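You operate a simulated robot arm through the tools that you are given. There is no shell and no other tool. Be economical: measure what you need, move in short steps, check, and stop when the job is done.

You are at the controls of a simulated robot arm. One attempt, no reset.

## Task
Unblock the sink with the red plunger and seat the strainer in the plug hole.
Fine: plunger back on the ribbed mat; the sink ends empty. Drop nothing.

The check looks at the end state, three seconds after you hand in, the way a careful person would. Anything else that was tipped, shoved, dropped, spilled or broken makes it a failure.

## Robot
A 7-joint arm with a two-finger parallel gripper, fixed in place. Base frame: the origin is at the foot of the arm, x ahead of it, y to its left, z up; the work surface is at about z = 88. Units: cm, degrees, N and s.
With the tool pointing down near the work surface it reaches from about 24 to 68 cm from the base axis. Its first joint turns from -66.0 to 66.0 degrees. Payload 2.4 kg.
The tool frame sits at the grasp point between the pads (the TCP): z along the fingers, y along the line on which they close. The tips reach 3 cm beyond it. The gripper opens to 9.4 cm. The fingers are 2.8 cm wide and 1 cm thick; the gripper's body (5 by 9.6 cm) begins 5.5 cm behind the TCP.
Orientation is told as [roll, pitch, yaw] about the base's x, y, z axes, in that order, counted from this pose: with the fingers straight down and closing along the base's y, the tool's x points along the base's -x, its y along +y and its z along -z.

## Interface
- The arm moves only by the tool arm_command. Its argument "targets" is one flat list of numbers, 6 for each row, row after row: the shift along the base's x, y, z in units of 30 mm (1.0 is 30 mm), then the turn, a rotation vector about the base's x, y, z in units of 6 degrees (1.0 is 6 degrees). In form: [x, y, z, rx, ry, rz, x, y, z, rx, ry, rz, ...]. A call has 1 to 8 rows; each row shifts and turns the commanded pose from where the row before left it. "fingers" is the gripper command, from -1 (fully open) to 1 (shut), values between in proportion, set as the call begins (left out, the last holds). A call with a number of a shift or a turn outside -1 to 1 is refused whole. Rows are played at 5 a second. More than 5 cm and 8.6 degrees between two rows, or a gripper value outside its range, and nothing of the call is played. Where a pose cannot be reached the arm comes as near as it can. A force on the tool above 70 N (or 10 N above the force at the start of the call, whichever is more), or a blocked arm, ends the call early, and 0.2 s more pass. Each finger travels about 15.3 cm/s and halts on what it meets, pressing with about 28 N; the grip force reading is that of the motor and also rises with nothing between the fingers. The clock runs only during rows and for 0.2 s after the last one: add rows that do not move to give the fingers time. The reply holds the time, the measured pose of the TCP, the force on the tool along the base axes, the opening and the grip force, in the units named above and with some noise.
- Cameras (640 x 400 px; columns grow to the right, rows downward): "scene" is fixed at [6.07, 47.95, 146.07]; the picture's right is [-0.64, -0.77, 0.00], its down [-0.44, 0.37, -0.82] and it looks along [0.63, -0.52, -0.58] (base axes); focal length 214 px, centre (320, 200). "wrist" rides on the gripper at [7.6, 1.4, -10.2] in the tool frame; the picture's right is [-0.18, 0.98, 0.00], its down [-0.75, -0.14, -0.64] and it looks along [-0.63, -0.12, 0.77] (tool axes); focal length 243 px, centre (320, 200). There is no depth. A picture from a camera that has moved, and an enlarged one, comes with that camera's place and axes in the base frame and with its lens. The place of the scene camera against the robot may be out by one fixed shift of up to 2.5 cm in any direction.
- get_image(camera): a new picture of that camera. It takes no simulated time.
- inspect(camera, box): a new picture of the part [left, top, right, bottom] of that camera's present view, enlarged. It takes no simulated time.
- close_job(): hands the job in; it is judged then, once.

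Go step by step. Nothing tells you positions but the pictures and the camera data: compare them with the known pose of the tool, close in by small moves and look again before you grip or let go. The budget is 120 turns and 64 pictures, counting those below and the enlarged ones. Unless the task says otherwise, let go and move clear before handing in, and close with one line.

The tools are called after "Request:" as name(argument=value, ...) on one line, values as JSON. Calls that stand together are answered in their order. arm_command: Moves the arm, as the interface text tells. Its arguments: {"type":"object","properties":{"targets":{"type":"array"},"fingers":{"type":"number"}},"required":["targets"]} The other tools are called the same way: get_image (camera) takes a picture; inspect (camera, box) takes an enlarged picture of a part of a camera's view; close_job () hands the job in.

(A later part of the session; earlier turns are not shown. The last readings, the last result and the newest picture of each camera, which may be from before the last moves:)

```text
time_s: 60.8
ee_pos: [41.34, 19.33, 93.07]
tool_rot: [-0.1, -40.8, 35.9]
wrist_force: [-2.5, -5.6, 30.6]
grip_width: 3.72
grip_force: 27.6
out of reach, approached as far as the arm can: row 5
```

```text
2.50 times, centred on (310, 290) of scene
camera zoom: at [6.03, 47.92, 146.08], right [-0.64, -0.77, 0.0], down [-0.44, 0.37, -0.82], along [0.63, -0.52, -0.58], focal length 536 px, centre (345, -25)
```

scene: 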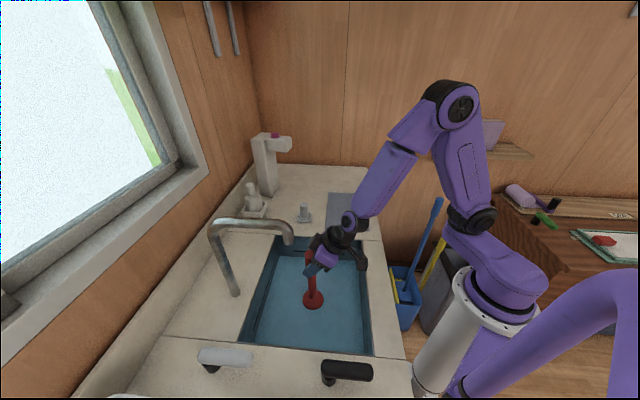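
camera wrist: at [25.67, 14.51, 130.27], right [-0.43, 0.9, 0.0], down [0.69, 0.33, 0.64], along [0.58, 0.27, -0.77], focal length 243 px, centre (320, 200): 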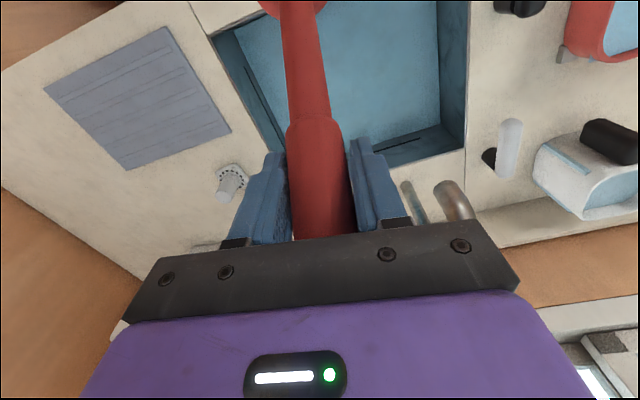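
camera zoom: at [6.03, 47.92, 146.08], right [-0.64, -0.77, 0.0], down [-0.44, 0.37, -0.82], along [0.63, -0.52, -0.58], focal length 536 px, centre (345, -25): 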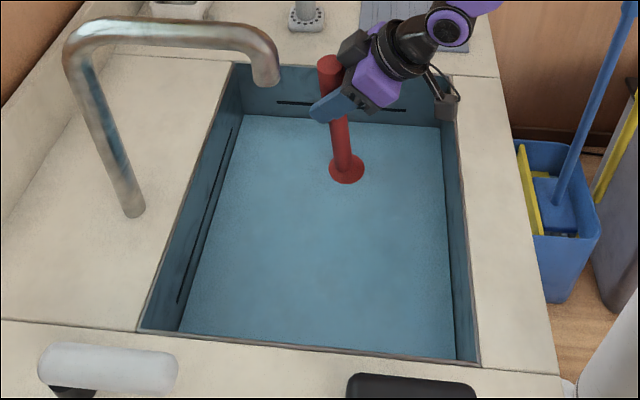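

Request:
arm_command(targets=[0, 0, 0.6, 0, 0, 0, 0, 0, 0.4, 0, 0, 0, -1, -0.4, 0, 0, 0, 0, -1, -0.4, 0, 0, 0, 0, 0, 0, -0.6, 0, 0, 0, 0, 0, -0.4, 0, 0, 0, 0, 0, 0, 0, 0, 0])

Request:
arm_command(targets=[0, 0, 0.7, 0, 0, 0, 0, 0, -0.75, 0, 0, 0, 0, 0, 0, 0, 0, 0, 0, 0, 0.7, 0, 0, 0, 0, 0, -0.7, 0, 0, 0, 0, 0, 0, 0, 0, 0, 0, 0, 0.7, 0, 0, 0, 0, 0, -0.7, 0, 0, 0])

Request:
arm_command(targets=[0, 0, 0.6, 0, 0, 0, 0, 0, 0.4, 0, 0, 0, -1, 1, 0, 0, 0, 0, 0, 0.1, 0, 0, 0, 0, 0, 0, -0.6, 0, 0, 0, 0, 0, -0.4, 0, 0, 0, 0, 0, 0, 0, 0, 0])

Request:
arm_command(targets=[0, 0, 0.7, 0, 0, 0, 0, 0, -0.7, 0, 0, 0, 0, 0, 0, 0, 0, 0, 0, 0, 0.7, 0, 0, 0, 0, 0, -0.7, 0, 0, 0, 0, 0, 0, 0, 0, 0, 0, 0, 0.7, 0, 0, 0, 0, 0, -0.7, 0, 0, 0])

Request:
inspect(camera="scene", box=[220, 210, 400, 370])

```text
time_s: 62.4
ee_pos: [35.26, 17.06, 92.85]
tool_rot: [-0.7, -40.5, 36.2]
wrist_force: [-1.6, -3.8, 27.0]
grip_width: 3.74
grip_force: 28.2
```

```text
time_s: 64.2
ee_pos: [35.19, 16.96, 92.84]
tool_rot: [-0.7, -40.5, 36.3]
wrist_force: [-3.0, -2.6, 33.6]
grip_width: 3.76
grip_force: 27.7
```

```text
time_s: 65.8
ee_pos: [32.4, 20.22, 93.0]
tool_rot: [0.2, -40.8, 35.8]
wrist_force: [-0.7, -3.8, 42.9]
grip_width: 3.71
grip_force: 27.9
```

```text
time_s: 67.6
ee_pos: [32.34, 20.31, 92.74]
tool_rot: [0.2, -40.9, 35.9]
wrist_force: [-1.7, -4.3, 38.3]
grip_width: 3.77
grip_force: 28.1
```

```text
2.50 times, centred on (310, 290) of scene
camera zoom: at [6.03, 47.92, 146.08], right [-0.64, -0.77, 0.0], down [-0.44, 0.37, -0.82], along [0.63, -0.52, -0.58], focal length 536 px, centre (345, -25)
```

zoom: 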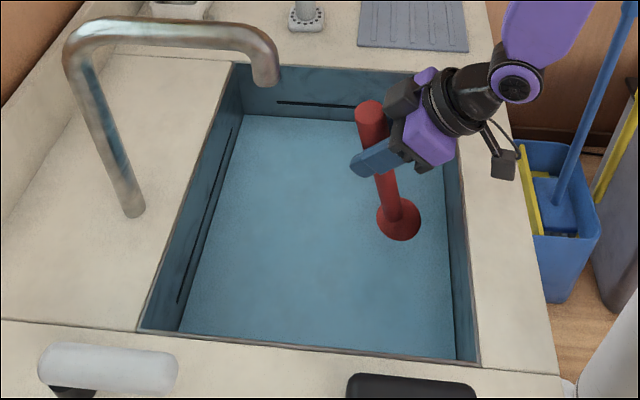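

The plunger now leans about 12° in the grip. I'll straighten it by shifting the TCP back over the cup while the cup is held on the floor by friction.

Request:
arm_command(targets=[-0.25, -0.25, 0, 0, 0, 0, -0.25, -0.25, 0.05, 0, 0, 0, -0.25, -0.25, 0.05, 0, 0, 0, -0.25, -0.25, 0.05, 0, 0, 0, 0, 0, 0, 0, 0, 0])

Request:
inspect(camera="scene", box=[220, 210, 400, 370])

```text
time_s: 68.8
ee_pos: [29.21, 17.19, 93.1]
tool_rot: [-0.5, -39.7, 36.2]
wrist_force: [-0.1, -0.4, -2.2]
grip_width: 3.71
grip_force: 27.8
out of reach, approached as far as the arm can: row 4
```

```text
2.50 times, centred on (310, 290) of scene
camera zoom: at [6.07, 47.95, 146.07], right [-0.64, -0.77, 0.0], down [-0.44, 0.37, -0.82], along [0.63, -0.52, -0.58], focal length 536 px, centre (345, -25)
```

zoom: 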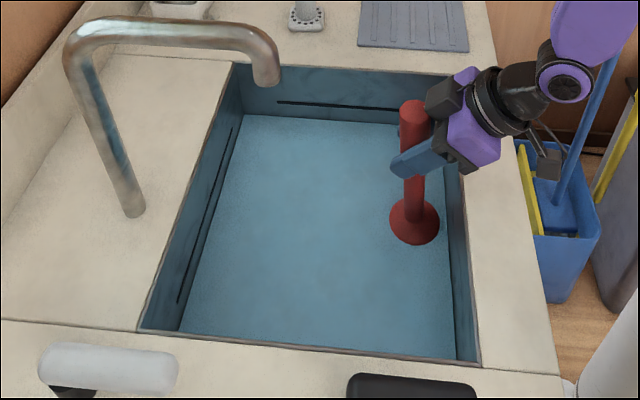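

It's straight again. I continue the search toward the lever end.

Request:
arm_command(targets=[0, 0, 0.6, 0, 0, 0, 0, 0.9, 0, 0, 0, 0, 0, 0.9, 0, 0, 0, 0, 0, 0.6, 0, 0, 0, 0, 0, 0, -0.5, 0, 0, 0, 0, 0, -0.3, 0, 0, 0, 0, 0, 0, 0, 0, 0])

Request:
arm_command(targets=[0, 0, 0.7, 0, 0, 0, 0, 0, -0.75, 0, 0, 0, 0, 0, 0, 0, 0, 0, 0, 0, 0.7, 0, 0, 0, 0, 0, -0.7, 0, 0, 0, 0, 0, 0, 0, 0, 0, 0, 0, 0.7, 0, 0, 0, 0, 0, -0.7, 0, 0, 0])

Request:
arm_command(targets=[0, 0, 0.6, 0, 0, 0, 0, 0, 0.4, 0, 0, 0, -0.5, 0.9, 0, 0, 0, 0, -0.3, 0.7, 0, 0, 0, 0, 0, 0, -0.6, 0, 0, 0, 0, 0, -0.4, 0, 0, 0, 0, 0, 0, 0, 0, 0])

Request:
arm_command(targets=[0, 0, 0.7, 0, 0, 0, 0, 0, -0.7, 0, 0, 0, 0, 0, 0, 0, 0, 0, 0, 0, 0.7, 0, 0, 0, 0, 0, -0.7, 0, 0, 0, 0, 0, 0, 0, 0, 0, 0, 0, 0.7, 0, 0, 0, 0, 0, -0.7, 0, 0, 0])

Request:
inspect(camera="scene", box=[220, 210, 400, 370])

```text
time_s: 70.4
ee_pos: [29.27, 24.26, 92.43]
tool_rot: [0.0, -40.1, 36.0]
wrist_force: [-0.8, -0.2, -2.6]
grip_width: 3.71
grip_force: 27.8
```

```text
time_s: 72.2
ee_pos: [29.13, 24.42, 92.42]
tool_rot: [0.1, -40.1, 35.9]
wrist_force: [-2.0, -4.1, 15.0]
grip_width: 3.73
grip_force: 28.0
```

```text
time_s: 73.8
ee_pos: [26.8, 29.25, 92.43]
tool_rot: [0.1, -40.3, 35.9]
wrist_force: [-1.6, -3.3, 14.7]
grip_width: 3.72
grip_force: 28.1
```

```text
time_s: 75.6
ee_pos: [26.72, 29.47, 92.27]
tool_rot: [0.1, -40.4, 35.9]
wrist_force: [-1.9, -4.7, 20.3]
grip_width: 3.75
grip_force: 27.8
```

```text
2.50 times, centred on (310, 290) of scene
camera zoom: at [6.05, 47.92, 146.08], right [-0.64, -0.77, 0.0], down [-0.44, 0.37, -0.82], along [0.63, -0.52, -0.58], focal length 536 px, centre (345, -25)
```

zoom: 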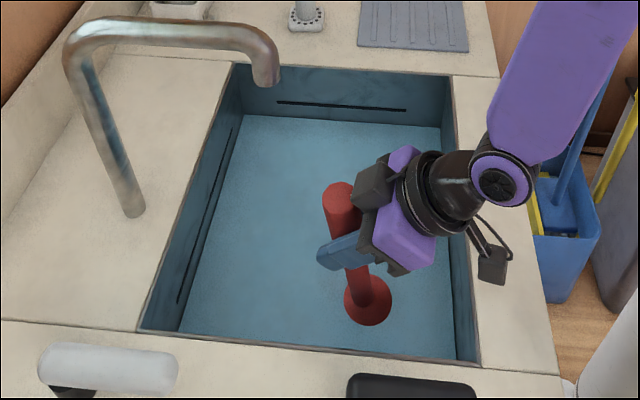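

Request:
get_image(camera="wrist")

Request:
inspect(camera="scene", box=[270, 255, 345, 300])

```text
24 pictures are left
camera wrist: at [15.76, 23.29, 95.28], right [-0.46, 0.88, 0.12], down [0.21, -0.02, 0.98], along [0.86, 0.48, -0.18], focal length 243 px, centre (320, 200)
```

wrist: 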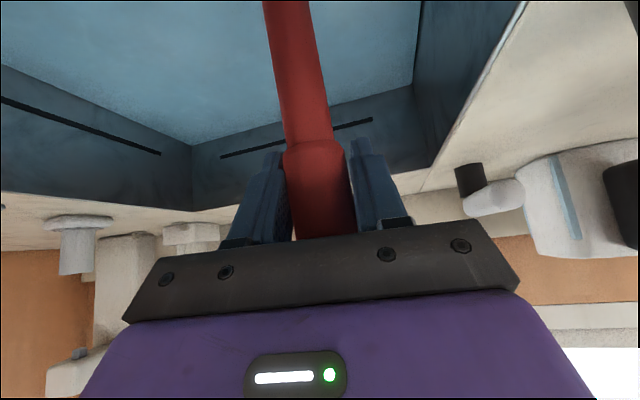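

```text
8.53 times, centred on (308, 278) of scene
camera zoom: at [6.05, 47.92, 146.08], right [-0.64, -0.77, 0.0], down [-0.44, 0.37, -0.82], along [0.63, -0.52, -0.58], focal length 1830 px, centre (427, -461)
```

zoom: 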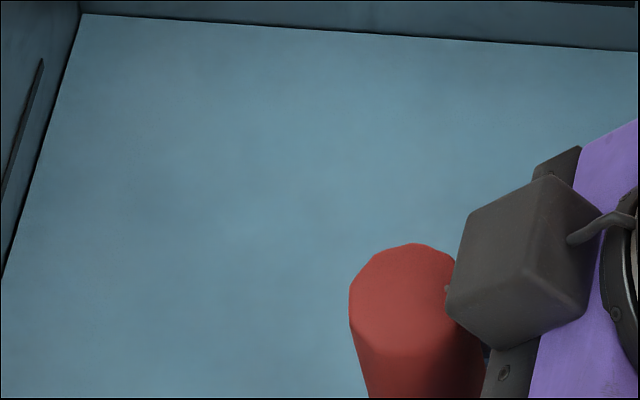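

I'll set the search aside. The presses were weak and the plunger kept slipping and leaning, and the centred slots suggest the hole is in the middle. I'll return to the mat, regrip vertically with the handle top against the palm, and then plunge harder and straighter at the centre.

Request:
arm_command(targets=[0, 0, 0.8, 0, 0, 0, 0.5, -0.95, 0.1, 0, 0, 0, 0.5, -0.95, 0.1, 0, 0, 0, 0.5, -0.95, 0.1, 0, 0, 0, 0.5, -0.95, 0.1, 0, 0, 0, 0, 0, 0.9, 0, 0, 0, 0, 0, 0.9, 0, 0, 0, 0, 0, 0.9, 0, 0, 0])

Request:
arm_command(targets=[0, 0, 0.9, 0, 0, 0, 0, 0, 0.9, 0, 0, 0, 0, 0, 0.9, 0, 0, 0, 0, 0, 0.9, 0, 0, 0, 0, 0, 0.9, 0, 0, 0, 0, 0, 0, 0, 0, 0])

Request:
get_image(camera="scene")

```text
time_s: 77.4
ee_pos: [32.75, 17.92, 104.13]
tool_rot: [0.1, -40.0, 35.9]
wrist_force: [-0.1, 0.2, -2.0]
grip_width: 3.73
grip_force: 28.5
```

```text
time_s: 78.8
ee_pos: [32.88, 17.86, 117.59]
tool_rot: [0.1, -40.0, 36.1]
wrist_force: [0.6, -0.9, -1.4]
grip_width: 3.72
grip_force: 28.3
```

```text
22 pictures are left
```

scene: 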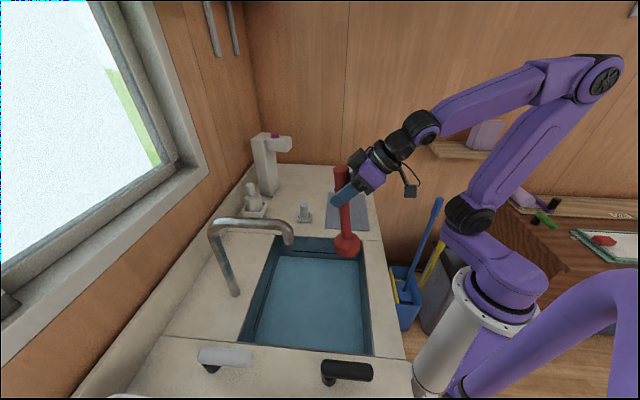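

I move back over the mat, turning the tool with it, and add 7.5° of tilt so the plunger hangs vertical.

Request:
arm_command(targets=[0.86, -1, 0.1, 0, 0, -0.75, 0.86, -1, 0.1, 0, 0, -0.75, 0.86, -1, 0, 0, 0, -0.75, 0.86, -1, 0, 0, 0, -0.75, 0.86, -1, 0, 0, 0, -0.75, 0.86, -1, 0, 0, 0, -0.75, 0.86, -1, 0, 0, 0, -0.75, 0.86, -1, 0, 0, 0, -0.75])

Request:
arm_command(targets=[0, -0.35, 0, 0, -0.65, 0, 0, -0.35, 0, 0, -0.6, 0, 0, 0, 0, 0, 0, 0])

Request:
inspect(camera="scene", box=[250, 90, 450, 240])

```text
time_s: 80.6
ee_pos: [53.47, -6.1, 118.16]
tool_rot: [0.1, -40.0, -0.2]
wrist_force: [0.6, -0.6, -2.4]
grip_width: 3.72
grip_force: 28.4
```

```text
time_s: 81.4
ee_pos: [53.48, -8.23, 118.23]
tool_rot: [0.0, -47.6, 0.0]
wrist_force: [0.2, -0.1, -2.7]
grip_width: 3.72
grip_force: 28.2
```

```text
2.67 times, centred on (350, 165) of scene
camera zoom: at [6.08, 47.95, 146.07], right [-0.64, -0.77, 0.0], down [-0.44, 0.37, -0.82], along [0.63, -0.52, -0.58], focal length 572 px, centre (240, 293)
```

zoom: 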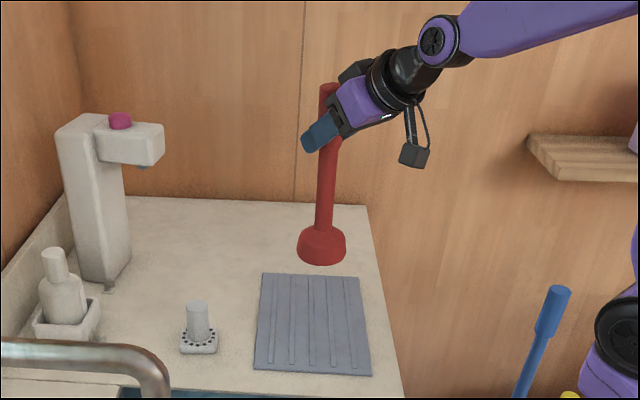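

Request:
arm_command(targets=[0, 0, -0.6, 0, -0.4, 0, 0, 0, -0.7, 0, 0, 0, 0, 0, -0.7, 0, 0, 0, 0, 0, -0.6, 0, 0, 0, 0, 0, -0.2, 0, 0, 0, 0, 0, -0.1, 0, 0, 0, 0, 0, 0, 0, 0, 0])

Request:
arm_command(targets=[0, 0, -0.1, 0, 0, 0, 0, 0, -0.1, 0, 0, 0, 0, 0, 0, 0, 0, 0])

```text
time_s: 83.0
ee_pos: [53.58, -8.2, 109.52]
tool_rot: [0.2, -49.9, 0.0]
wrist_force: [-0.2, 0.5, -1.9]
grip_width: 3.75
grip_force: 28.3
```

```text
time_s: 83.8
ee_pos: [53.53, -8.33, 108.96]
tool_rot: [0.2, -49.9, -0.1]
wrist_force: [0.1, 0.8, -2.1]
grip_width: 3.74
grip_force: 27.8
```

Request:
arm_command(targets=[0, 0, -0.1, 0, 0, 0, 0, 0, -0.1, 0, 0, 0, 0, 0, -0.1, 0, 0, 0, 0, 0, 0, 0, 0, 0])

Request:
inspect(camera="scene", box=[270, 110, 430, 240])

```text
time_s: 84.8
ee_pos: [53.41, -8.32, 108.13]
tool_rot: [0.1, -50.0, 0.0]
wrist_force: [-0.3, 0.1, -2.7]
grip_width: 3.72
grip_force: 27.9
```

```text
3.08 times, centred on (350, 175) of scene
camera zoom: at [6.08, 47.95, 146.07], right [-0.64, -0.77, 0.0], down [-0.44, 0.37, -0.82], along [0.63, -0.52, -0.58], focal length 660 px, centre (228, 277)
```

zoom: 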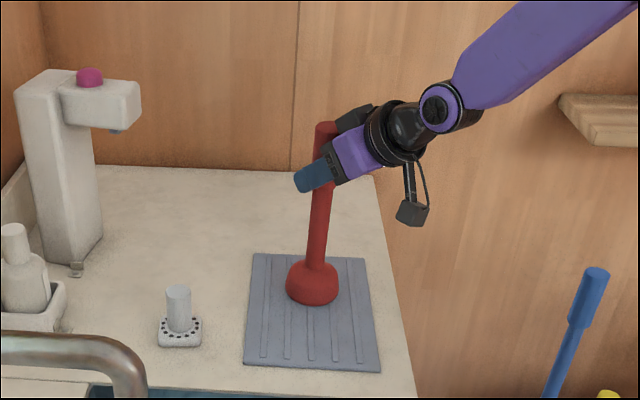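

Request:
arm_command(targets=[0, 0, -0.08, 0, 0, 0, 0, 0, -0.08, 0, 0, 0, 0, 0, -0.08, 0, 0, 0, 0, 0, 0, 0, 0, 0])

Request:
arm_command(targets=[0, 0, -0.05, 0, 0, 0, 0, 0, -0.05, 0, 0, 0, 0, 0, 0, 0, 0, 0])

```text
time_s: 85.8
ee_pos: [53.82, -8.28, 107.89]
tool_rot: [0.1, -51.1, -0.1]
wrist_force: [2.1, -3.6, 34.8]
grip_width: 3.73
grip_force: 28.0
```

```text
time_s: 86.6
ee_pos: [53.95, -8.37, 107.69]
tool_rot: [0.1, -51.5, 0.0]
wrist_force: [3.7, -4.4, 42.6]
grip_width: 3.72
grip_force: 28.8
```

It's firmly on the mat. I relieve most of the pressure and open the fingers.

Request:
arm_command(targets=[0, 0, 0.08, 0, 0, 0, 0, 0, 0.08, 0, 0, 0, 0, 0, 0, 0, 0, 0])

Request:
arm_command(targets=[0, 0, 0, 0, 0, 0, 0, 0, 0, 0, 0, 0, 0, 0, 0, 0, 0, 0], fingers=-1)

Request:
inspect(camera="scene", box=[270, 110, 430, 240])

```text
time_s: 87.4
ee_pos: [53.66, -8.36, 107.69]
tool_rot: [0.1, -50.6, -0.1]
wrist_force: [3.5, -2.4, 27.6]
grip_width: 3.71
grip_force: 27.9
```

```text
time_s: 88.2
ee_pos: [53.42, -8.2, 107.41]
tool_rot: [0.0, -49.8, -0.1]
wrist_force: [-0.8, 0.0, -0.2]
grip_width: 9.39
grip_force: 0.1
```

```text
3.08 times, centred on (350, 175) of scene
camera zoom: at [6.07, 47.95, 146.07], right [-0.64, -0.77, 0.0], down [-0.44, 0.37, -0.82], along [0.63, -0.52, -0.58], focal length 660 px, centre (228, 277)
```

zoom: 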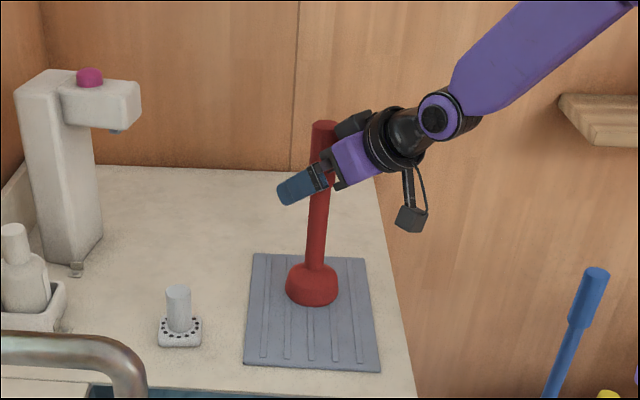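

The plunger stands upright by itself. I back out along the tool axis, raise, and turn the tool vertical.

Request:
arm_command(targets=[-0.77, 0, 0.64, 0, 0, 0, -0.77, 0, 0.64, 0, 0, 0, -0.77, 0, 0.64, 0, 0, 0, -0.77, 0, 0.64, 0, 0, 0, -0.3, 0, 0.9, 0, 0, 0, 0, 0, 0.9, 0, 0, 0, 0, 0, 0.9, 0, 0, 0, 0, 0, 0, 0, 0, 0])

Request:
arm_command(targets=[0, 0, 0, 0, 1, 0, 0, 0, 0, 0, 1, 0, 0, 0, 0, 0, 1, 0, 0, 0, 0, 0, 1, 0, 0, 0, 0, 0, 1, 0, 0, 0, 0, 0, 1, 0, 0, 0, 0, 0, 1, 0, 0, 0, 0, 0, 1, 0])

Request:
get_image(camera="wrist")

```text
time_s: 90.0
ee_pos: [43.26, -8.0, 123.31]
tool_rot: [0.1, -49.9, -0.1]
wrist_force: [1.0, 0.3, 0.6]
grip_width: 9.4
grip_force: 0.1
```

```text
time_s: 91.8
ee_pos: [43.39, -8.06, 123.17]
tool_rot: [0.1, -1.9, 0.0]
wrist_force: [-0.4, 1.0, -0.5]
grip_width: 9.4
grip_force: 0.2
```

```text
18 pictures are left
camera wrist: at [35.29, -6.76, 133.2], right [0.18, 0.98, 0.01], down [0.73, -0.14, 0.67], along [0.65, -0.12, -0.75], focal length 243 px, centre (320, 200)
```

wrist: 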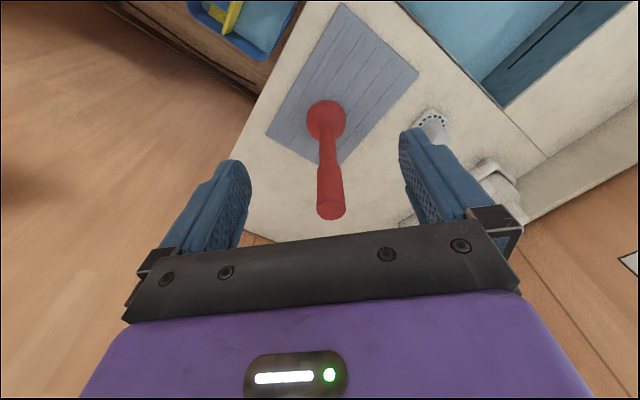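

The handle axis is at about (53.7,-8.95). I move over it, then descend until the palm nearly touches its top.

Request:
arm_command(targets=[0.9, -0.1, 0, 0, 0.3, 0, 0.9, -0.1, 0, 0, 0, 0, 0.85, -0.1, 0, 0, 0, 0, 0.8, 0, -0.5, 0, 0, 0, 0, 0, 0, 0, 0, 0])

Request:
get_image(camera="wrist")

```text
time_s: 93.0
ee_pos: [53.64, -9.05, 121.68]
tool_rot: [0.0, -0.1, -0.1]
wrist_force: [0.6, -0.3, 0.2]
grip_width: 9.41
grip_force: 0.1
```

```text
17 pictures are left
camera wrist: at [45.86, -7.67, 131.85], right [0.18, 0.98, 0.0], down [0.75, -0.14, 0.64], along [0.63, -0.12, -0.77], focal length 243 px, centre (320, 200)
```

wrist: 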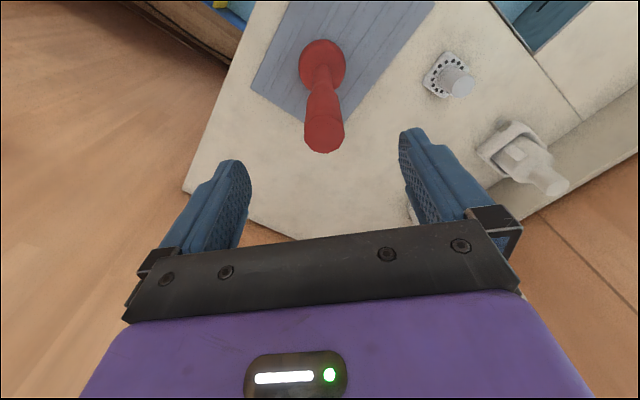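

Request:
arm_command(targets=[0.1, 0, -0.8, 0, 0, 0, 0, 0, -0.9, 0, 0, 0, 0, 0, -0.9, 0, 0, 0, 0, 0, -0.9, 0, 0, 0, 0, 0, -0.6, 0, 0, 0, 0, 0, -0.2, 0, 0, 0, 0, 0, 0, 0, 0, 0])

Request:
arm_command(targets=[0, 0, -0.06, 0, 0, 0, 0, 0, -0.06, 0, 0, 0, 0, 0, 0, 0, 0, 0])

```text
time_s: 94.6
ee_pos: [54.01, -9.06, 108.77]
tool_rot: [-0.1, -0.1, 0.0]
wrist_force: [-0.4, 1.0, -0.8]
grip_width: 9.39
grip_force: 0.1
```

```text
time_s: 95.4
ee_pos: [53.92, -9.17, 108.54]
tool_rot: [0.0, -0.1, 0.0]
wrist_force: [0.7, -0.2, -0.1]
grip_width: 9.41
grip_force: 0.0
```

Request:
arm_command(targets=[0, 0, -0.06, 0, 0, 0, 0, 0, -0.06, 0, 0, 0, 0, 0, -0.06, 0, 0, 0, 0, 0, 0, 0, 0, 0])

Request:
arm_command(targets=[0, 0, 0, 0, 0, 0, 0, 0, 0, 0, 0, 0, 0, 0, 0, 0, 0, 0, 0, 0, 0, 0, 0, 0], fingers=1)

```text
time_s: 96.4
ee_pos: [54.1, -9.13, 108.15]
tool_rot: [0.0, -0.4, 0.0]
wrist_force: [-2.4, 0.7, 13.7]
grip_width: 9.39
grip_force: 0.0
```

```text
time_s: 97.4
ee_pos: [54.01, -8.99, 108.08]
tool_rot: [0.1, -0.2, 0.0]
wrist_force: [-1.5, 6.0, 27.2]
grip_width: 3.6
grip_force: 27.9
```

Palm contact was felt and the grip is solid. I lift and carry the plunger back over the sink.

Request:
arm_command(targets=[0, 0, 0.5, 0, 0, 0, 0, 0, 0.9, 0, 0, 0, 0, 0, 0.9, 0, 0, 0, 0, 0, 0.9, 0, 0, 0, 0, 0, 0, 0, 0, 0])

Request:
arm_command(targets=[-0.73, 0.96, 0, 0, 0, 0.75, -0.73, 0.96, 0, 0, 0, 0.75, -0.73, 0.96, 0, 0, 0, 0.75, -0.73, 0.96, 0, 0, 0, 0.75, -0.73, 0.96, 0, 0, 0, 0.75, -0.73, 0.96, 0, 0, 0, 0.75, -0.73, 0.96, 0, 0, 0, 0.75, -0.73, 0.96, 0, 0, 0, 0.75])

Request:
arm_command(targets=[0, 0.1, -0.9, 0, 0, 0, 0, 0.1, -0.9, 0, 0, 0, 0, 0.1, -0.9, 0, 0, 0, 0, 0.1, -0.9, 0, 0, 0, 0, 0.1, -0.9, 0, 0, 0, 0, 0.1, -0.9, 0, 0, 0, 0, 0, 0, 0, 0, 0])

Request:
get_image(camera="scene")

```text
time_s: 98.6
ee_pos: [53.98, -9.19, 117.63]
tool_rot: [0.0, 0.0, 0.1]
wrist_force: [0.1, -0.8, -1.4]
grip_width: 3.61
grip_force: 27.9
```

```text
time_s: 100.4
ee_pos: [36.31, 14.01, 117.57]
tool_rot: [0.0, -0.1, 36.0]
wrist_force: [-0.3, -0.3, -2.2]
grip_width: 3.6
grip_force: 28.1
```

```text
time_s: 102.0
ee_pos: [36.39, 15.7, 101.5]
tool_rot: [0.0, -0.2, 36.0]
wrist_force: [-0.2, -0.1, -1.0]
grip_width: 3.61
grip_force: 28.3
```

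```text
16 pictures are left
```

scene: 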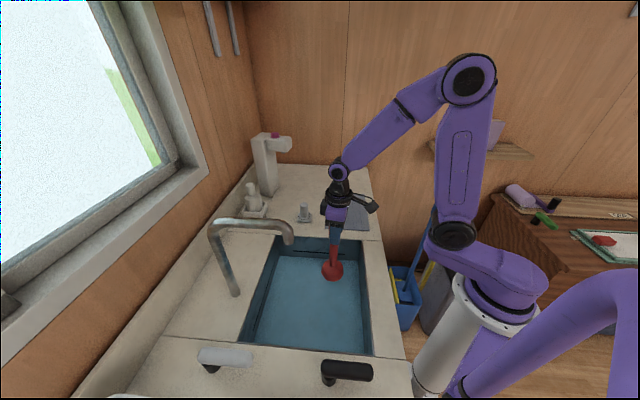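

The tool and plunger are vertical. I lower further, then slide to the centre.

Request:
arm_command(targets=[0, 0, -0.9, 0, 0, 0, 0, 0, -0.9, 0, 0, 0, 0, 0.75, 0, 0, 0, 0, 0, 0.75, 0, 0, 0, 0, -0.1, 0.75, 0, 0, 0, 0, 0, 0.75, 0, 0, 0, 0, 0, 0, 0, 0, 0, 0])

Request:
arm_command(targets=[0, 0, -0.4, 0, 0, 0, 0, 0, -0.2, 0, 0, 0, 0, 0, -0.2, 0, 0, 0, 0, 0, -0.1, 0, 0, 0, 0, 0, -0.1, 0, 0, 0, 0, 0, -0.1, 0, 0, 0, 0, 0, 0, 0, 0, 0])

```text
time_s: 103.6
ee_pos: [36.13, 24.65, 96.1]
tool_rot: [0.1, -0.1, 36.1]
wrist_force: [-0.6, -0.6, -1.1]
grip_width: 3.59
grip_force: 28.2
```

```text
time_s: 105.2
ee_pos: [36.14, 24.78, 92.55]
tool_rot: [0.0, -0.1, 36.0]
wrist_force: [0.7, -0.4, -1.3]
grip_width: 3.58
grip_force: 27.9
```

Request:
arm_command(targets=[0, 0, -0.1, 0, 0, 0, 0, 0, -0.1, 0, 0, 0, 0, 0, -0.1, 0, 0, 0, 0, 0, -0.05, 0, 0, 0, 0, 0, -0.05, 0, 0, 0, 0, 0, -0.05, 0, 0, 0, 0, 0, 0, 0, 0, 0])

Request:
arm_command(targets=[0, 0, -0.08, 0, 0, 0, 0, 0, -0.08, 0, 0, 0, 0, 0, 0, 0, 0, 0])

```text
time_s: 105.8
ee_pos: [36.23, 24.86, 92.42]
tool_rot: [-0.1, -0.7, 35.9]
wrist_force: [-4.5, -3.4, 20.1]
grip_width: 3.56
grip_force: 27.9
stopped in row 3: the force on the tool passed its limit (the readings are from after the stop); the commanded pose is now the measured one
```

```text
time_s: 106.3
ee_pos: [36.58, 24.99, 92.5]
tool_rot: [0.2, -1.2, 35.8]
wrist_force: [-6.1, -4.0, 22.8]
grip_width: 3.54
grip_force: 27.9
stopped in row 2: the force on the tool passed its limit (the readings are from after the stop); the commanded pose is now the measured one
```

Contact is at TCP z≈92.45 and stiff, so full-force presses now work. I'll pump three strong strokes.

Request:
arm_command(targets=[-0.1, -0.05, 0.5, 0, 0.15, 0, 0, 0, 0.4, 0, 0, 0, 0, 0, 0, 0, 0, 0, 0, 0, -0.5, 0, 0, 0, 0, 0, -0.45, 0, 0, 0, 0, 0, 0, 0, 0, 0])

Request:
arm_command(targets=[0, 0, 0.5, 0, 0, 0, 0, 0, 0.4, 0, 0, 0, 0, 0, 0, 0, 0, 0, 0, 0, -0.5, 0, 0, 0, 0, 0, -0.45, 0, 0, 0, 0, 0, 0, 0, 0, 0])

Request:
arm_command(targets=[0, 0, 0.5, 0, 0, 0, 0, 0, 0.4, 0, 0, 0, 0, 0, 0, 0, 0, 0, 0, 0, -0.5, 0, 0, 0, 0, 0, -0.45, 0, 0, 0, 0, 0, 0, 0, 0, 0])

Request:
inspect(camera="scene", box=[220, 210, 400, 370])

```text
time_s: 107.7
ee_pos: [36.39, 25.17, 92.59]
tool_rot: [0.7, -0.9, 36.0]
wrist_force: [-9.0, -3.5, 60.8]
grip_width: 3.49
grip_force: 27.8
```

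```text
time_s: 109.2
ee_pos: [36.31, 25.05, 92.52]
tool_rot: [0.7, -1.0, 36.1]
wrist_force: [-5.4, -2.8, 18.6]
grip_width: 3.46
grip_force: 27.7
stopped in row 6: the force on the tool passed its limit (the readings are from after the stop); the commanded pose is now the measured one
```

```text
time_s: 110.6
ee_pos: [36.55, 25.42, 92.49]
tool_rot: [0.7, -1.4, 36.0]
wrist_force: [-8.6, -2.9, 56.4]
grip_width: 3.41
grip_force: 28.0
```

```text
2.50 times, centred on (310, 290) of scene
camera zoom: at [5.98, 47.9, 146.09], right [-0.64, -0.77, 0.0], down [-0.44, 0.37, -0.82], along [0.63, -0.52, -0.58], focal length 536 px, centre (345, -25)
```

zoom: 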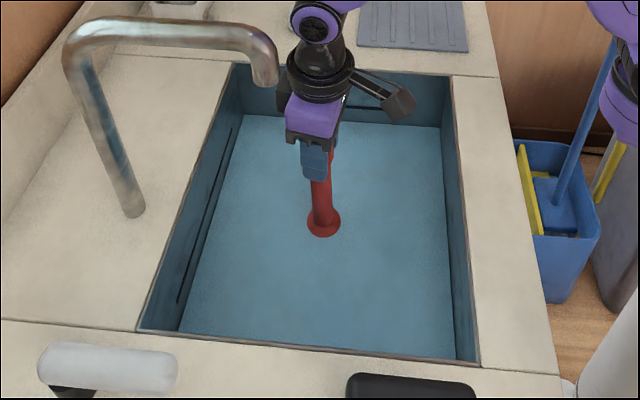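

There's still no change at the exact centre, now with 60 N presses. With this solid grip I'll do a finer grid around the centre, on the safe side of the spout, with three strong strokes per point.

Request:
arm_command(targets=[0, 0, 0.4, 0, 0, 0, 0.707, 0.65, 0.4, 0, 0.15, 0, 0, 0, -0.8, 0, 0, 0, 0, 0, 0, 0, 0, 0, 0, 0, 0.8, 0, 0, 0, 0, 0, -0.8, 0, 0, 0, 0, 0, 0.8, 0, 0, 0, 0, 0, -0.8, 0, 0, 0])

Request:
arm_command(targets=[0, 0, 0.4, 0, 0, 0, 0.707, -0.707, 0.4, 0, 0, 0, 0, 0, -0.8, 0, 0, 0, 0, 0, 0, 0, 0, 0, 0, 0, 0.8, 0, 0, 0, 0, 0, -0.8, 0, 0, 0, 0, 0, 0.8, 0, 0, 0, 0, 0, -0.8, 0, 0, 0])

Request:
arm_command(targets=[0, 0, 0.4, 0, 0, 0, -0.707, -0.707, 0.4, 0, 0, 0, 0, 0, -0.8, 0, 0, 0, 0, 0, 0, 0, 0, 0, 0, 0, 0.8, 0, 0, 0, 0, 0, -0.8, 0, 0, 0, 0, 0, 0.8, 0, 0, 0, 0, 0, -0.8, 0, 0, 0])

Request:
inspect(camera="scene", box=[220, 210, 400, 370])

```text
time_s: 112.4
ee_pos: [38.67, 27.07, 92.55]
tool_rot: [1.2, -0.6, 36.0]
wrist_force: [-6.6, -4.7, 37.1]
grip_width: 3.41
grip_force: 27.3
```

```text
time_s: 114.2
ee_pos: [40.67, 24.87, 92.55]
tool_rot: [1.1, -0.5, 36.0]
wrist_force: [-7.6, -4.5, 45.3]
grip_width: 3.37
grip_force: 27.8
```

```text
time_s: 116.0
ee_pos: [38.58, 22.94, 92.67]
tool_rot: [1.3, -0.5, 35.9]
wrist_force: [-8.5, -5.5, 52.6]
grip_width: 3.35
grip_force: 28.3
```

```text
2.50 times, centred on (310, 290) of scene
camera zoom: at [5.98, 47.9, 146.09], right [-0.64, -0.77, 0.0], down [-0.44, 0.37, -0.82], along [0.63, -0.52, -0.58], focal length 536 px, centre (345, -25)
```

zoom: 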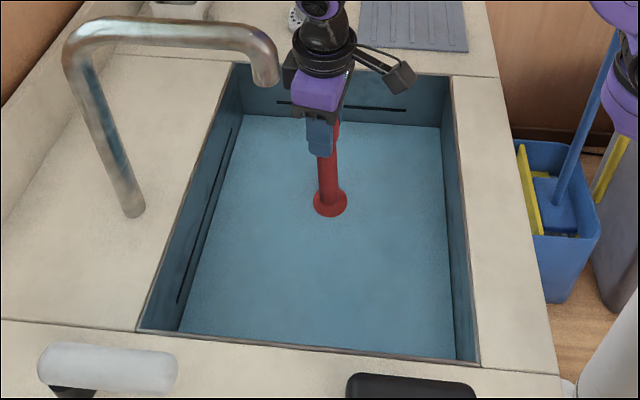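

Nothing yet. I continue with the unexplored outer areas: first the far side, the mat end and the near side.

Request:
arm_command(targets=[0, 0, 0.5, 0, 0, 0, 0.75, 0.55, 0.3, 0, 0, 0, 0.75, 0.55, 0, 0, 0, 0, 0, 0, -0.8, 0, 0, 0, 0, 0, 0.8, 0, 0, 0, 0, 0, -0.8, 0, 0, 0, 0, 0, 0.8, 0, 0, 0, 0, 0, -0.8, 0, 0, 0])

Request:
arm_command(targets=[0, 0, 0.5, 0, 0, 0, 0.72, -0.72, 0.3, 0, 0, 0, 0.72, -0.72, 0, 0, 0, 0, 0, 0, -0.8, 0, 0, 0, 0, 0, 0.8, 0, 0, 0, 0, 0, -0.8, 0, 0, 0, 0, 0, 0.8, 0, 0, 0, 0, 0, -0.8, 0, 0, 0])

Request:
arm_command(targets=[0, 0, 0.5, 0, 0, 0, -0.6, -0.82, 0.3, 0, 0, 0, -0.6, -0.82, 0, 0, 0, 0, 0, 0, -0.8, 0, 0, 0, 0, 0, 0.8, 0, 0, 0, 0, 0, -0.8, 0, 0, 0, 0, 0, 0.8, 0, 0, 0, 0, 0, -0.8, 0, 0, 0])

Request:
arm_command(targets=[0, 0, 0.5, 0, 0, 0, -0.82, -0.6, 0.3, 0, 0, 0, -0.82, -0.6, 0, 0, 0, 0, 0, 0, -0.8, 0, 0, 0, 0, 0, 0.8, 0, 0, 0, 0, 0, -0.8, 0, 0, 0, 0, 0, 0.8, 0, 0, 0, 0, 0, -0.8, 0, 0, 0])

Request:
inspect(camera="scene", box=[220, 210, 400, 370])

```text
time_s: 117.8
ee_pos: [43.02, 26.19, 92.59]
tool_rot: [1.2, -0.5, 35.9]
wrist_force: [-7.0, -4.4, 38.3]
grip_width: 3.33
grip_force: 28.0
```

```text
time_s: 119.6
ee_pos: [47.33, 21.86, 92.57]
tool_rot: [1.2, -0.2, 36.0]
wrist_force: [-7.4, -4.1, 30.6]
grip_width: 3.33
grip_force: 27.9
```

```text
time_s: 121.4
ee_pos: [43.62, 16.9, 92.65]
tool_rot: [1.2, -0.4, 35.9]
wrist_force: [-6.2, -2.3, 23.8]
grip_width: 3.32
grip_force: 27.8
```

```text
time_s: 123.2
ee_pos: [38.84, 13.41, 92.69]
tool_rot: [1.1, -0.5, 36.0]
wrist_force: [-10.5, -1.7, 53.2]
grip_width: 3.33
grip_force: 28.2
```

```text
2.50 times, centred on (310, 290) of scene
camera zoom: at [5.97, 47.92, 146.08], right [-0.64, -0.77, 0.0], down [-0.44, 0.37, -0.82], along [0.63, -0.52, -0.58], focal length 536 px, centre (345, -25)
```

zoom: 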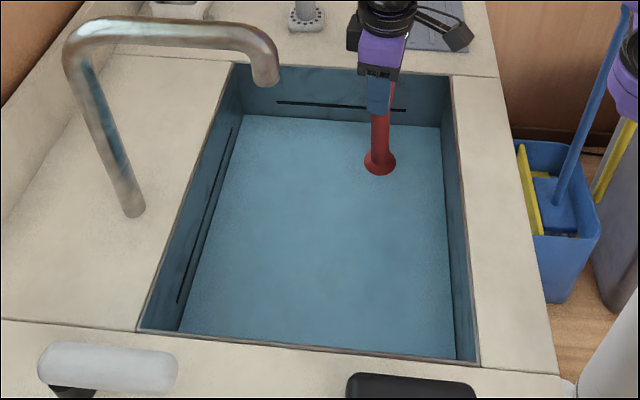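

Request:
arm_command(targets=[0, 0, 0.5, 0, 0, 0, -1, 0.37, 0.3, 0, 0, 0, -1, 0.37, 0, 0, 0, 0, 0, 0, -0.8, 0, 0, 0, 0, 0, 0.8, 0, 0, 0, 0, 0, -0.8, 0, 0, 0, 0, 0, 0.8, 0, 0, 0, 0, 0, -0.8, 0, 0, 0])

Request:
arm_command(targets=[0, 0, 0.5, 0, 0, 0, -0.7, 0.7, 0.3, 0, 0, 0, -0.7, 0.7, 0, 0, 0, 0, 0, 0, -0.8, 0, 0, 0, 0, 0, 0.8, 0, 0, 0, 0, 0, -0.8, 0, 0, 0, 0, 0, 0.8, 0, 0, 0, 0, 0, -0.8, 0, 0, 0])

Request:
arm_command(targets=[0, 0, 0.5, 0, 0, 0, -0.6, 0.7, 0.3, 0, 0, 0, -0.6, 0.7, 0, 0, 0, 0, 0, 0, -0.8, 0, 0, 0, 0, 0, 0.8, 0, 0, 0, 0, 0, -0.8, 0, 0, 0, 0, 0, 0.8, 0, 0, 0, 0, 0, -0.8, 0, 0, 0])

Request:
arm_command(targets=[0, 0, 0.5, 0, 0, 0, -0.23, 1, 0.3, 0, 0, 0, -0.2, 1, 0, 0, 0, 0, 0, 0, -0.8, 0, 0, 0, 0, 0, 0.8, 0, 0, 0, 0, 0, -0.8, 0, 0, 0, 0, 0, 0.8, 0, 0, 0, 0, 0, -0.8, 0, 0, 0])

Request:
arm_command(targets=[0, 0, 0.5, 0, 0, 0, 0.5, 0.8, 0.3, 0, 0, 0, 0.5, 0.8, 0, 0, 0, 0, 0, 0, -0.8, 0, 0, 0, 0, 0, 0.8, 0, 0, 0, 0, 0, -0.8, 0, 0, 0, 0, 0, 0.8, 0, 0, 0, 0, 0, -0.8, 0, 0, 0])

Request:
inspect(camera="scene", box=[220, 210, 400, 370])

```text
time_s: 125.1
ee_pos: [32.79, 15.51, 92.69]
tool_rot: [1.3, -0.4, 36.0]
wrist_force: [-4.1, -1.7, 21.3]
grip_width: 3.33
grip_force: 27.5
stopped in row 8: the force on the tool passed its limit (the readings are from after the stop); the commanded pose is now the measured one
```

```text
time_s: 126.9
ee_pos: [28.81, 19.76, 92.61]
tool_rot: [1.2, -0.3, 36.0]
wrist_force: [-0.3, -1.3, 4.5]
grip_width: 3.34
grip_force: 28.1
```

```text
time_s: 128.7
ee_pos: [25.14, 23.91, 92.6]
tool_rot: [1.3, -0.3, 36.0]
wrist_force: [-0.7, 0.4, -3.0]
grip_width: 3.34
grip_force: 28.3
```

```text
time_s: 130.5
ee_pos: [23.74, 29.82, 92.5]
tool_rot: [1.2, -0.3, 36.0]
wrist_force: [-2.6, -3.8, 21.5]
grip_width: 3.32
grip_force: 28.2
```

```text
time_s: 132.3
ee_pos: [26.63, 34.76, 92.58]
tool_rot: [1.3, -0.4, 35.9]
wrist_force: [-3.2, -2.9, 15.2]
grip_width: 3.32
grip_force: 27.6
```

```text
2.50 times, centred on (310, 290) of scene
camera zoom: at [6.05, 47.93, 146.08], right [-0.64, -0.77, 0.0], down [-0.44, 0.37, -0.82], along [0.63, -0.52, -0.58], focal length 536 px, centre (345, -25)
```

zoom: 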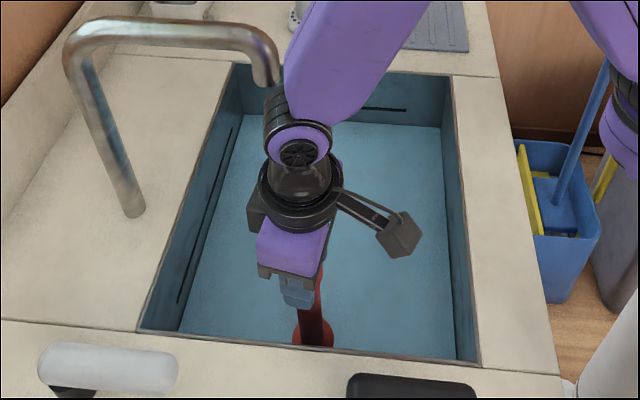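

I skip the next point because the forearm would come too close to the spout. At (25,24) the contact felt lower than elsewhere, so I'll go back there and press properly.

Request:
arm_command(targets=[0, 0, 0.6, 0, 0, 0, -0.1, -0.9, 0.2, 0, 0, 0, -0.1, -0.9, 0, 0, 0, 0, -0.1, -0.9, 0, 0, 0, 0, -0.15, -0.9, 0, 0, 0, 0, 0, 0, -0.5, 0, 0, 0, 0, 0, -0.3, 0, 0, 0, 0, 0, 0, 0, 0, 0])

Request:
arm_command(targets=[0, 0, -0.05, 0, 0, 0, 0, 0, -0.05, 0, 0, 0, 0, 0, 0, 0, 0, 0])

```text
time_s: 134.1
ee_pos: [25.62, 23.84, 92.58]
tool_rot: [1.1, -0.5, 35.9]
wrist_force: [-2.3, -2.4, 17.7]
grip_width: 3.32
grip_force: 28.1
```

```text
time_s: 134.6
ee_pos: [25.59, 23.83, 92.53]
tool_rot: [1.3, -0.6, 35.9]
wrist_force: [-3.0, -3.7, 23.3]
grip_width: 3.34
grip_force: 28.1
stopped in row 2: the force on the tool passed its limit (the readings are from after the stop); the commanded pose is now the measured one
```

The floor is normal there. I'll strongly test the remaining points near the middle that a vertical tool can reach.

Request:
arm_command(targets=[0, 0, 0.5, 0, 0, 0, 0.6, 0.4, 0.3, 0, 0, 0, 0.7, 0.35, 0, 0, 0, 0, 0, 0, -0.85, 0, 0, 0, 0, 0, 0.8, 0, 0, 0, 0, 0, -0.8, 0, 0, 0, 0, 0, 0.8, 0, 0, 0, 0, 0, -0.8, 0, 0, 0])

Request:
arm_command(targets=[0, 0, 0.5, 0, 0, 0, 0.4, -0.15, 0.3, 0, 0, 0, 0.45, -0.1, 0, 0, 0, 0, 0, 0, -0.8, 0, 0, 0, 0, 0, 0.8, 0, 0, 0, 0, 0, -0.8, 0, 0, 0, 0, 0, 0.8, 0, 0, 0, 0, 0, -0.8, 0, 0, 0])

Request:
arm_command(targets=[0, 0, 0.5, 0, 0, 0, 0.3, -0.6, 0.3, 0, 0, 0, 0.3, -0.6, 0, 0, 0, 0, 0, 0, -0.8, 0, 0, 0, 0, 0, 0.8, 0, 0, 0, 0, 0, -0.8, 0, 0, 0, 0, 0, 0.8, 0, 0, 0, 0, 0, -0.8, 0, 0, 0])

Request:
inspect(camera="scene", box=[220, 210, 400, 370])

```text
time_s: 136.5
ee_pos: [29.5, 26.18, 92.6]
tool_rot: [1.3, -0.7, 36.1]
wrist_force: [-3.3, -3.3, 21.6]
grip_width: 3.34
grip_force: 28.3
stopped in row 8: the force on the tool passed its limit (the readings are from after the stop); the commanded pose is now the measured one
```

```text
time_s: 138.3
ee_pos: [32.18, 25.46, 92.51]
tool_rot: [1.3, -0.7, 36.0]
wrist_force: [-4.0, -2.2, 17.5]
grip_width: 3.33
grip_force: 27.9
```

```text
time_s: 140.1
ee_pos: [33.9, 21.83, 92.57]
tool_rot: [1.4, -0.7, 36.0]
wrist_force: [-5.9, -3.2, 25.2]
grip_width: 3.34
grip_force: 28.1
```

```text
2.50 times, centred on (310, 290) of scene
camera zoom: at [6.03, 47.93, 146.08], right [-0.64, -0.77, 0.0], down [-0.44, 0.37, -0.82], along [0.63, -0.52, -0.58], focal length 536 px, centre (345, -25)
```

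zoom: 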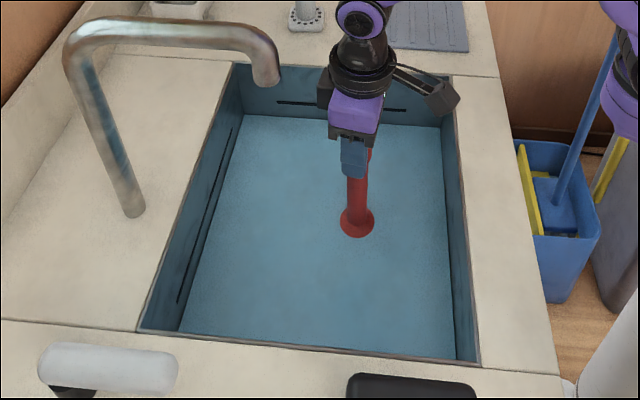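

Still unchanged. Perhaps longer strokes are needed, so I'll test the exact centre again with tall 4.5 cm strokes, eight in a row.

Request:
arm_command(targets=[0, 0, 0.7, 0, 0, 0, 0.27, 0.55, 0.5, -0.2, 0.1, 0, 0.27, 0.55, 0, 0, 0, 0, 0, 0, -0.7, 0, 0, 0, 0, 0, -0.5, 0, 0, 0, 0, 0, 0, 0, 0, 0])

Request:
arm_command(targets=[0, 0, 0.75, 0, 0, 0, 0, 0, 0.75, 0, 0, 0, 0, 0, -0.75, 0, 0, 0, 0, 0, -0.75, 0, 0, 0, 0, 0, 0.75, 0, 0, 0, 0, 0, 0.75, 0, 0, 0, 0, 0, -0.75, 0, 0, 0, 0, 0, -0.75, 0, 0, 0])

Request:
arm_command(targets=[0, 0, 0.75, 0, 0, 0, 0, 0, 0.75, 0, 0, 0, 0, 0, -0.75, 0, 0, 0, 0, 0, -0.75, 0, 0, 0, 0, 0, 0.75, 0, 0, 0, 0, 0, 0.75, 0, 0, 0, 0, 0, -0.75, 0, 0, 0, 0, 0, -0.75, 0, 0, 0])

Request:
arm_command(targets=[0, 0, 0.75, 0, 0, 0, 0, 0, 0.75, 0, 0, 0, 0, 0, -0.75, 0, 0, 0, 0, 0, -0.75, 0, 0, 0, 0, 0, 0.75, 0, 0, 0, 0, 0, 0.75, 0, 0, 0, 0, 0, -0.75, 0, 0, 0, 0, 0, -0.75, 0, 0, 0])

Request:
arm_command(targets=[0, 0, 0.75, 0, 0, 0, 0, 0, 0.75, 0, 0, 0, 0, 0, -0.75, 0, 0, 0, 0, 0, -0.75, 0, 0, 0, 0, 0, 0.75, 0, 0, 0, 0, 0, 0.75, 0, 0, 0, 0, 0, -0.75, 0, 0, 0, 0, 0, -0.75, 0, 0, 0])

Request:
inspect(camera="scene", box=[220, 210, 400, 370])

```text
time_s: 141.5
ee_pos: [35.57, 25.12, 92.6]
tool_rot: [0.7, 0.4, 36.1]
wrist_force: [-3.1, -1.8, 8.4]
grip_width: 3.31
grip_force: 28.4
```

```text
time_s: 143.3
ee_pos: [35.49, 25.35, 92.75]
tool_rot: [0.9, 0.6, 36.0]
wrist_force: [-6.7, -5.6, 27.7]
grip_width: 3.34
grip_force: 28.2
```

```text
time_s: 145.1
ee_pos: [35.63, 24.98, 92.64]
tool_rot: [0.6, 0.4, 36.0]
wrist_force: [-6.4, -5.6, 28.3]
grip_width: 3.35
grip_force: 28.0
```

```text
time_s: 146.9
ee_pos: [35.47, 25.37, 92.49]
tool_rot: [0.7, 0.5, 36.0]
wrist_force: [-5.8, -4.4, 27.7]
grip_width: 3.35
grip_force: 27.9
```

```text
time_s: 148.7
ee_pos: [35.49, 25.17, 92.53]
tool_rot: [0.7, 0.5, 36.0]
wrist_force: [-6.8, -5.5, 31.4]
grip_width: 3.32
grip_force: 27.6
```

```text
2.50 times, centred on (310, 290) of scene
camera zoom: at [6.02, 47.91, 146.08], right [-0.64, -0.77, 0.0], down [-0.44, 0.37, -0.82], along [0.63, -0.52, -0.58], focal length 536 px, centre (345, -25)
```

zoom: 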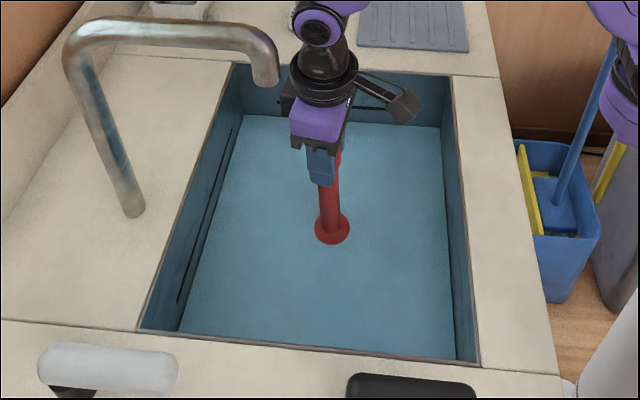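

The centre is ruled out. The tap is offset toward the lever end, which suggests the hole lies clear of it on the mat side, so I'll sweep that side finely.

Request:
arm_command(targets=[0, 0, 0.5, 0, 0, 0, 0.212, -0.66, 0.3, 0, 0, 0, 0.212, -0.66, 0, 0, 0, 0, 0, 0, -0.8, 0, 0, 0, 0, 0, 0.8, 0, 0, 0, 0, 0, -0.8, 0, 0, 0, 0, 0, 0.8, 0, 0, 0, 0, 0, -0.8, 0, 0, 0])

Request:
arm_command(targets=[0, 0, 0.5, 0, 0, 0, -0.448, -0.59, 0.3, 0, 0, 0, 0, 0, -0.8, 0, 0, 0, 0, 0, 0.8, 0, 0, 0, 0, 0, -0.8, 0, 0, 0, 0, 0, 0.8, 0, 0, 0, 0, 0, -0.8, 0, 0, 0, 0, 0, 0, 0, 0, 0])

Request:
arm_command(targets=[0, 0, 0.5, 0, 0, 0, -0.613, -0.471, 0.3, 0, 0, 0, 0, 0, -0.8, 0, 0, 0, 0, 0, 0.8, 0, 0, 0, 0, 0, -0.8, 0, 0, 0, 0, 0, 0.8, 0, 0, 0, 0, 0, -0.8, 0, 0, 0, 0, 0, 0, 0, 0, 0])

Request:
arm_command(targets=[0, 0, 0.5, 0, 0, 0, 0.754, -0.424, 0.3, 0, 0, 0, 0, 0, -0.8, 0, 0, 0, 0, 0, 0.8, 0, 0, 0, 0, 0, -0.8, 0, 0, 0, 0, 0, 0.8, 0, 0, 0, 0, 0, -0.8, 0, 0, 0, 0, 0, 0, 0, 0, 0])

Request:
arm_command(targets=[0, 0, 0.5, 0, 0, 0, 0.589, 0.589, 0.3, 0, 0, 0, 0, 0, -0.8, 0, 0, 0, 0, 0, 0.8, 0, 0, 0, 0, 0, -0.8, 0, 0, 0, 0, 0, 0.8, 0, 0, 0, 0, 0, -0.8, 0, 0, 0, 0, 0, 0, 0, 0, 0])

Request:
arm_command(targets=[0, 0, 0.5, 0, 0, 0, 0.589, 0.589, 0.3, 0, 0, 0, 0, 0, -0.8, 0, 0, 0, 0, 0, 0.8, 0, 0, 0, 0, 0, -0.8, 0, 0, 0, 0, 0, 0.8, 0, 0, 0, 0, 0, -0.8, 0, 0, 0, 0, 0, 0, 0, 0, 0])

Request:
arm_command(targets=[0, 0, 0.5, 0, 0, 0, 0.589, 0.589, 0.3, 0, 0, 0, 0, 0, -0.8, 0, 0, 0, 0, 0, 0.8, 0, 0, 0, 0, 0, -0.8, 0, 0, 0, 0, 0, 0.8, 0, 0, 0, 0, 0, -0.8, 0, 0, 0, 0, 0, 0, 0, 0, 0])

Request:
arm_command(targets=[0, 0, 0.5, 0, 0, 0, 0.589, 0.589, 0.3, 0, 0, 0, 0, 0, -0.8, 0, 0, 0, 0, 0, 0.8, 0, 0, 0, 0, 0, -0.8, 0, 0, 0, 0, 0, 0.8, 0, 0, 0, 0, 0, -0.8, 0, 0, 0, 0, 0, 0, 0, 0, 0])

```text
time_s: 150.5
ee_pos: [36.81, 21.24, 92.66]
tool_rot: [0.7, 0.5, 35.9]
wrist_force: [-5.4, -3.2, 28.8]
grip_width: 3.36
grip_force: 28.2
```

```text
time_s: 152.3
ee_pos: [35.33, 19.54, 92.58]
tool_rot: [0.8, 0.5, 35.9]
wrist_force: [-5.7, -3.2, 23.4]
grip_width: 3.35
grip_force: 27.9
```

```text
time_s: 154.1
ee_pos: [33.72, 17.94, 92.62]
tool_rot: [0.7, 0.4, 36.0]
wrist_force: [-0.7, -0.2, -2.7]
grip_width: 3.32
grip_force: 27.6
```

```text
time_s: 155.9
ee_pos: [35.66, 16.83, 92.53]
tool_rot: [0.7, 0.5, 36.0]
wrist_force: [-3.0, -2.4, 13.0]
grip_width: 3.32
grip_force: 27.7
```

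```text
time_s: 157.7
ee_pos: [37.47, 18.39, 92.63]
tool_rot: [0.8, 0.5, 36.0]
wrist_force: [-3.2, -2.2, 12.1]
grip_width: 3.32
grip_force: 27.8
```

```text
time_s: 159.5
ee_pos: [39.37, 20.28, 92.54]
tool_rot: [0.8, 0.4, 36.0]
wrist_force: [-6.2, -4.1, 32.5]
grip_width: 3.33
grip_force: 27.9
```

```text
time_s: 161.3
ee_pos: [41.06, 22.09, 92.69]
tool_rot: [0.7, 0.5, 36.0]
wrist_force: [-3.8, -2.7, 14.8]
grip_width: 3.35
grip_force: 27.9
```

```text
time_s: 163.1
ee_pos: [42.97, 23.86, 92.66]
tool_rot: [0.6, 0.2, 36.0]
wrist_force: [-7.1, -3.0, 31.6]
grip_width: 3.33
grip_force: 28.4
```

The contact vanished at (33.7,17.9), reading -2.7 N, which may mean something. I'll check the level.

Request:
inspect(camera="scene", box=[220, 210, 400, 370])

```text
2.50 times, centred on (310, 290) of scene
camera zoom: at [6.01, 47.92, 146.08], right [-0.64, -0.77, 0.0], down [-0.44, 0.37, -0.82], along [0.63, -0.52, -0.58], focal length 536 px, centre (345, -25)
```

zoom: 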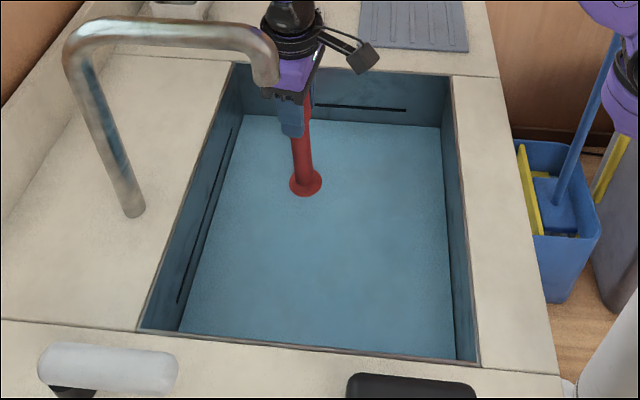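

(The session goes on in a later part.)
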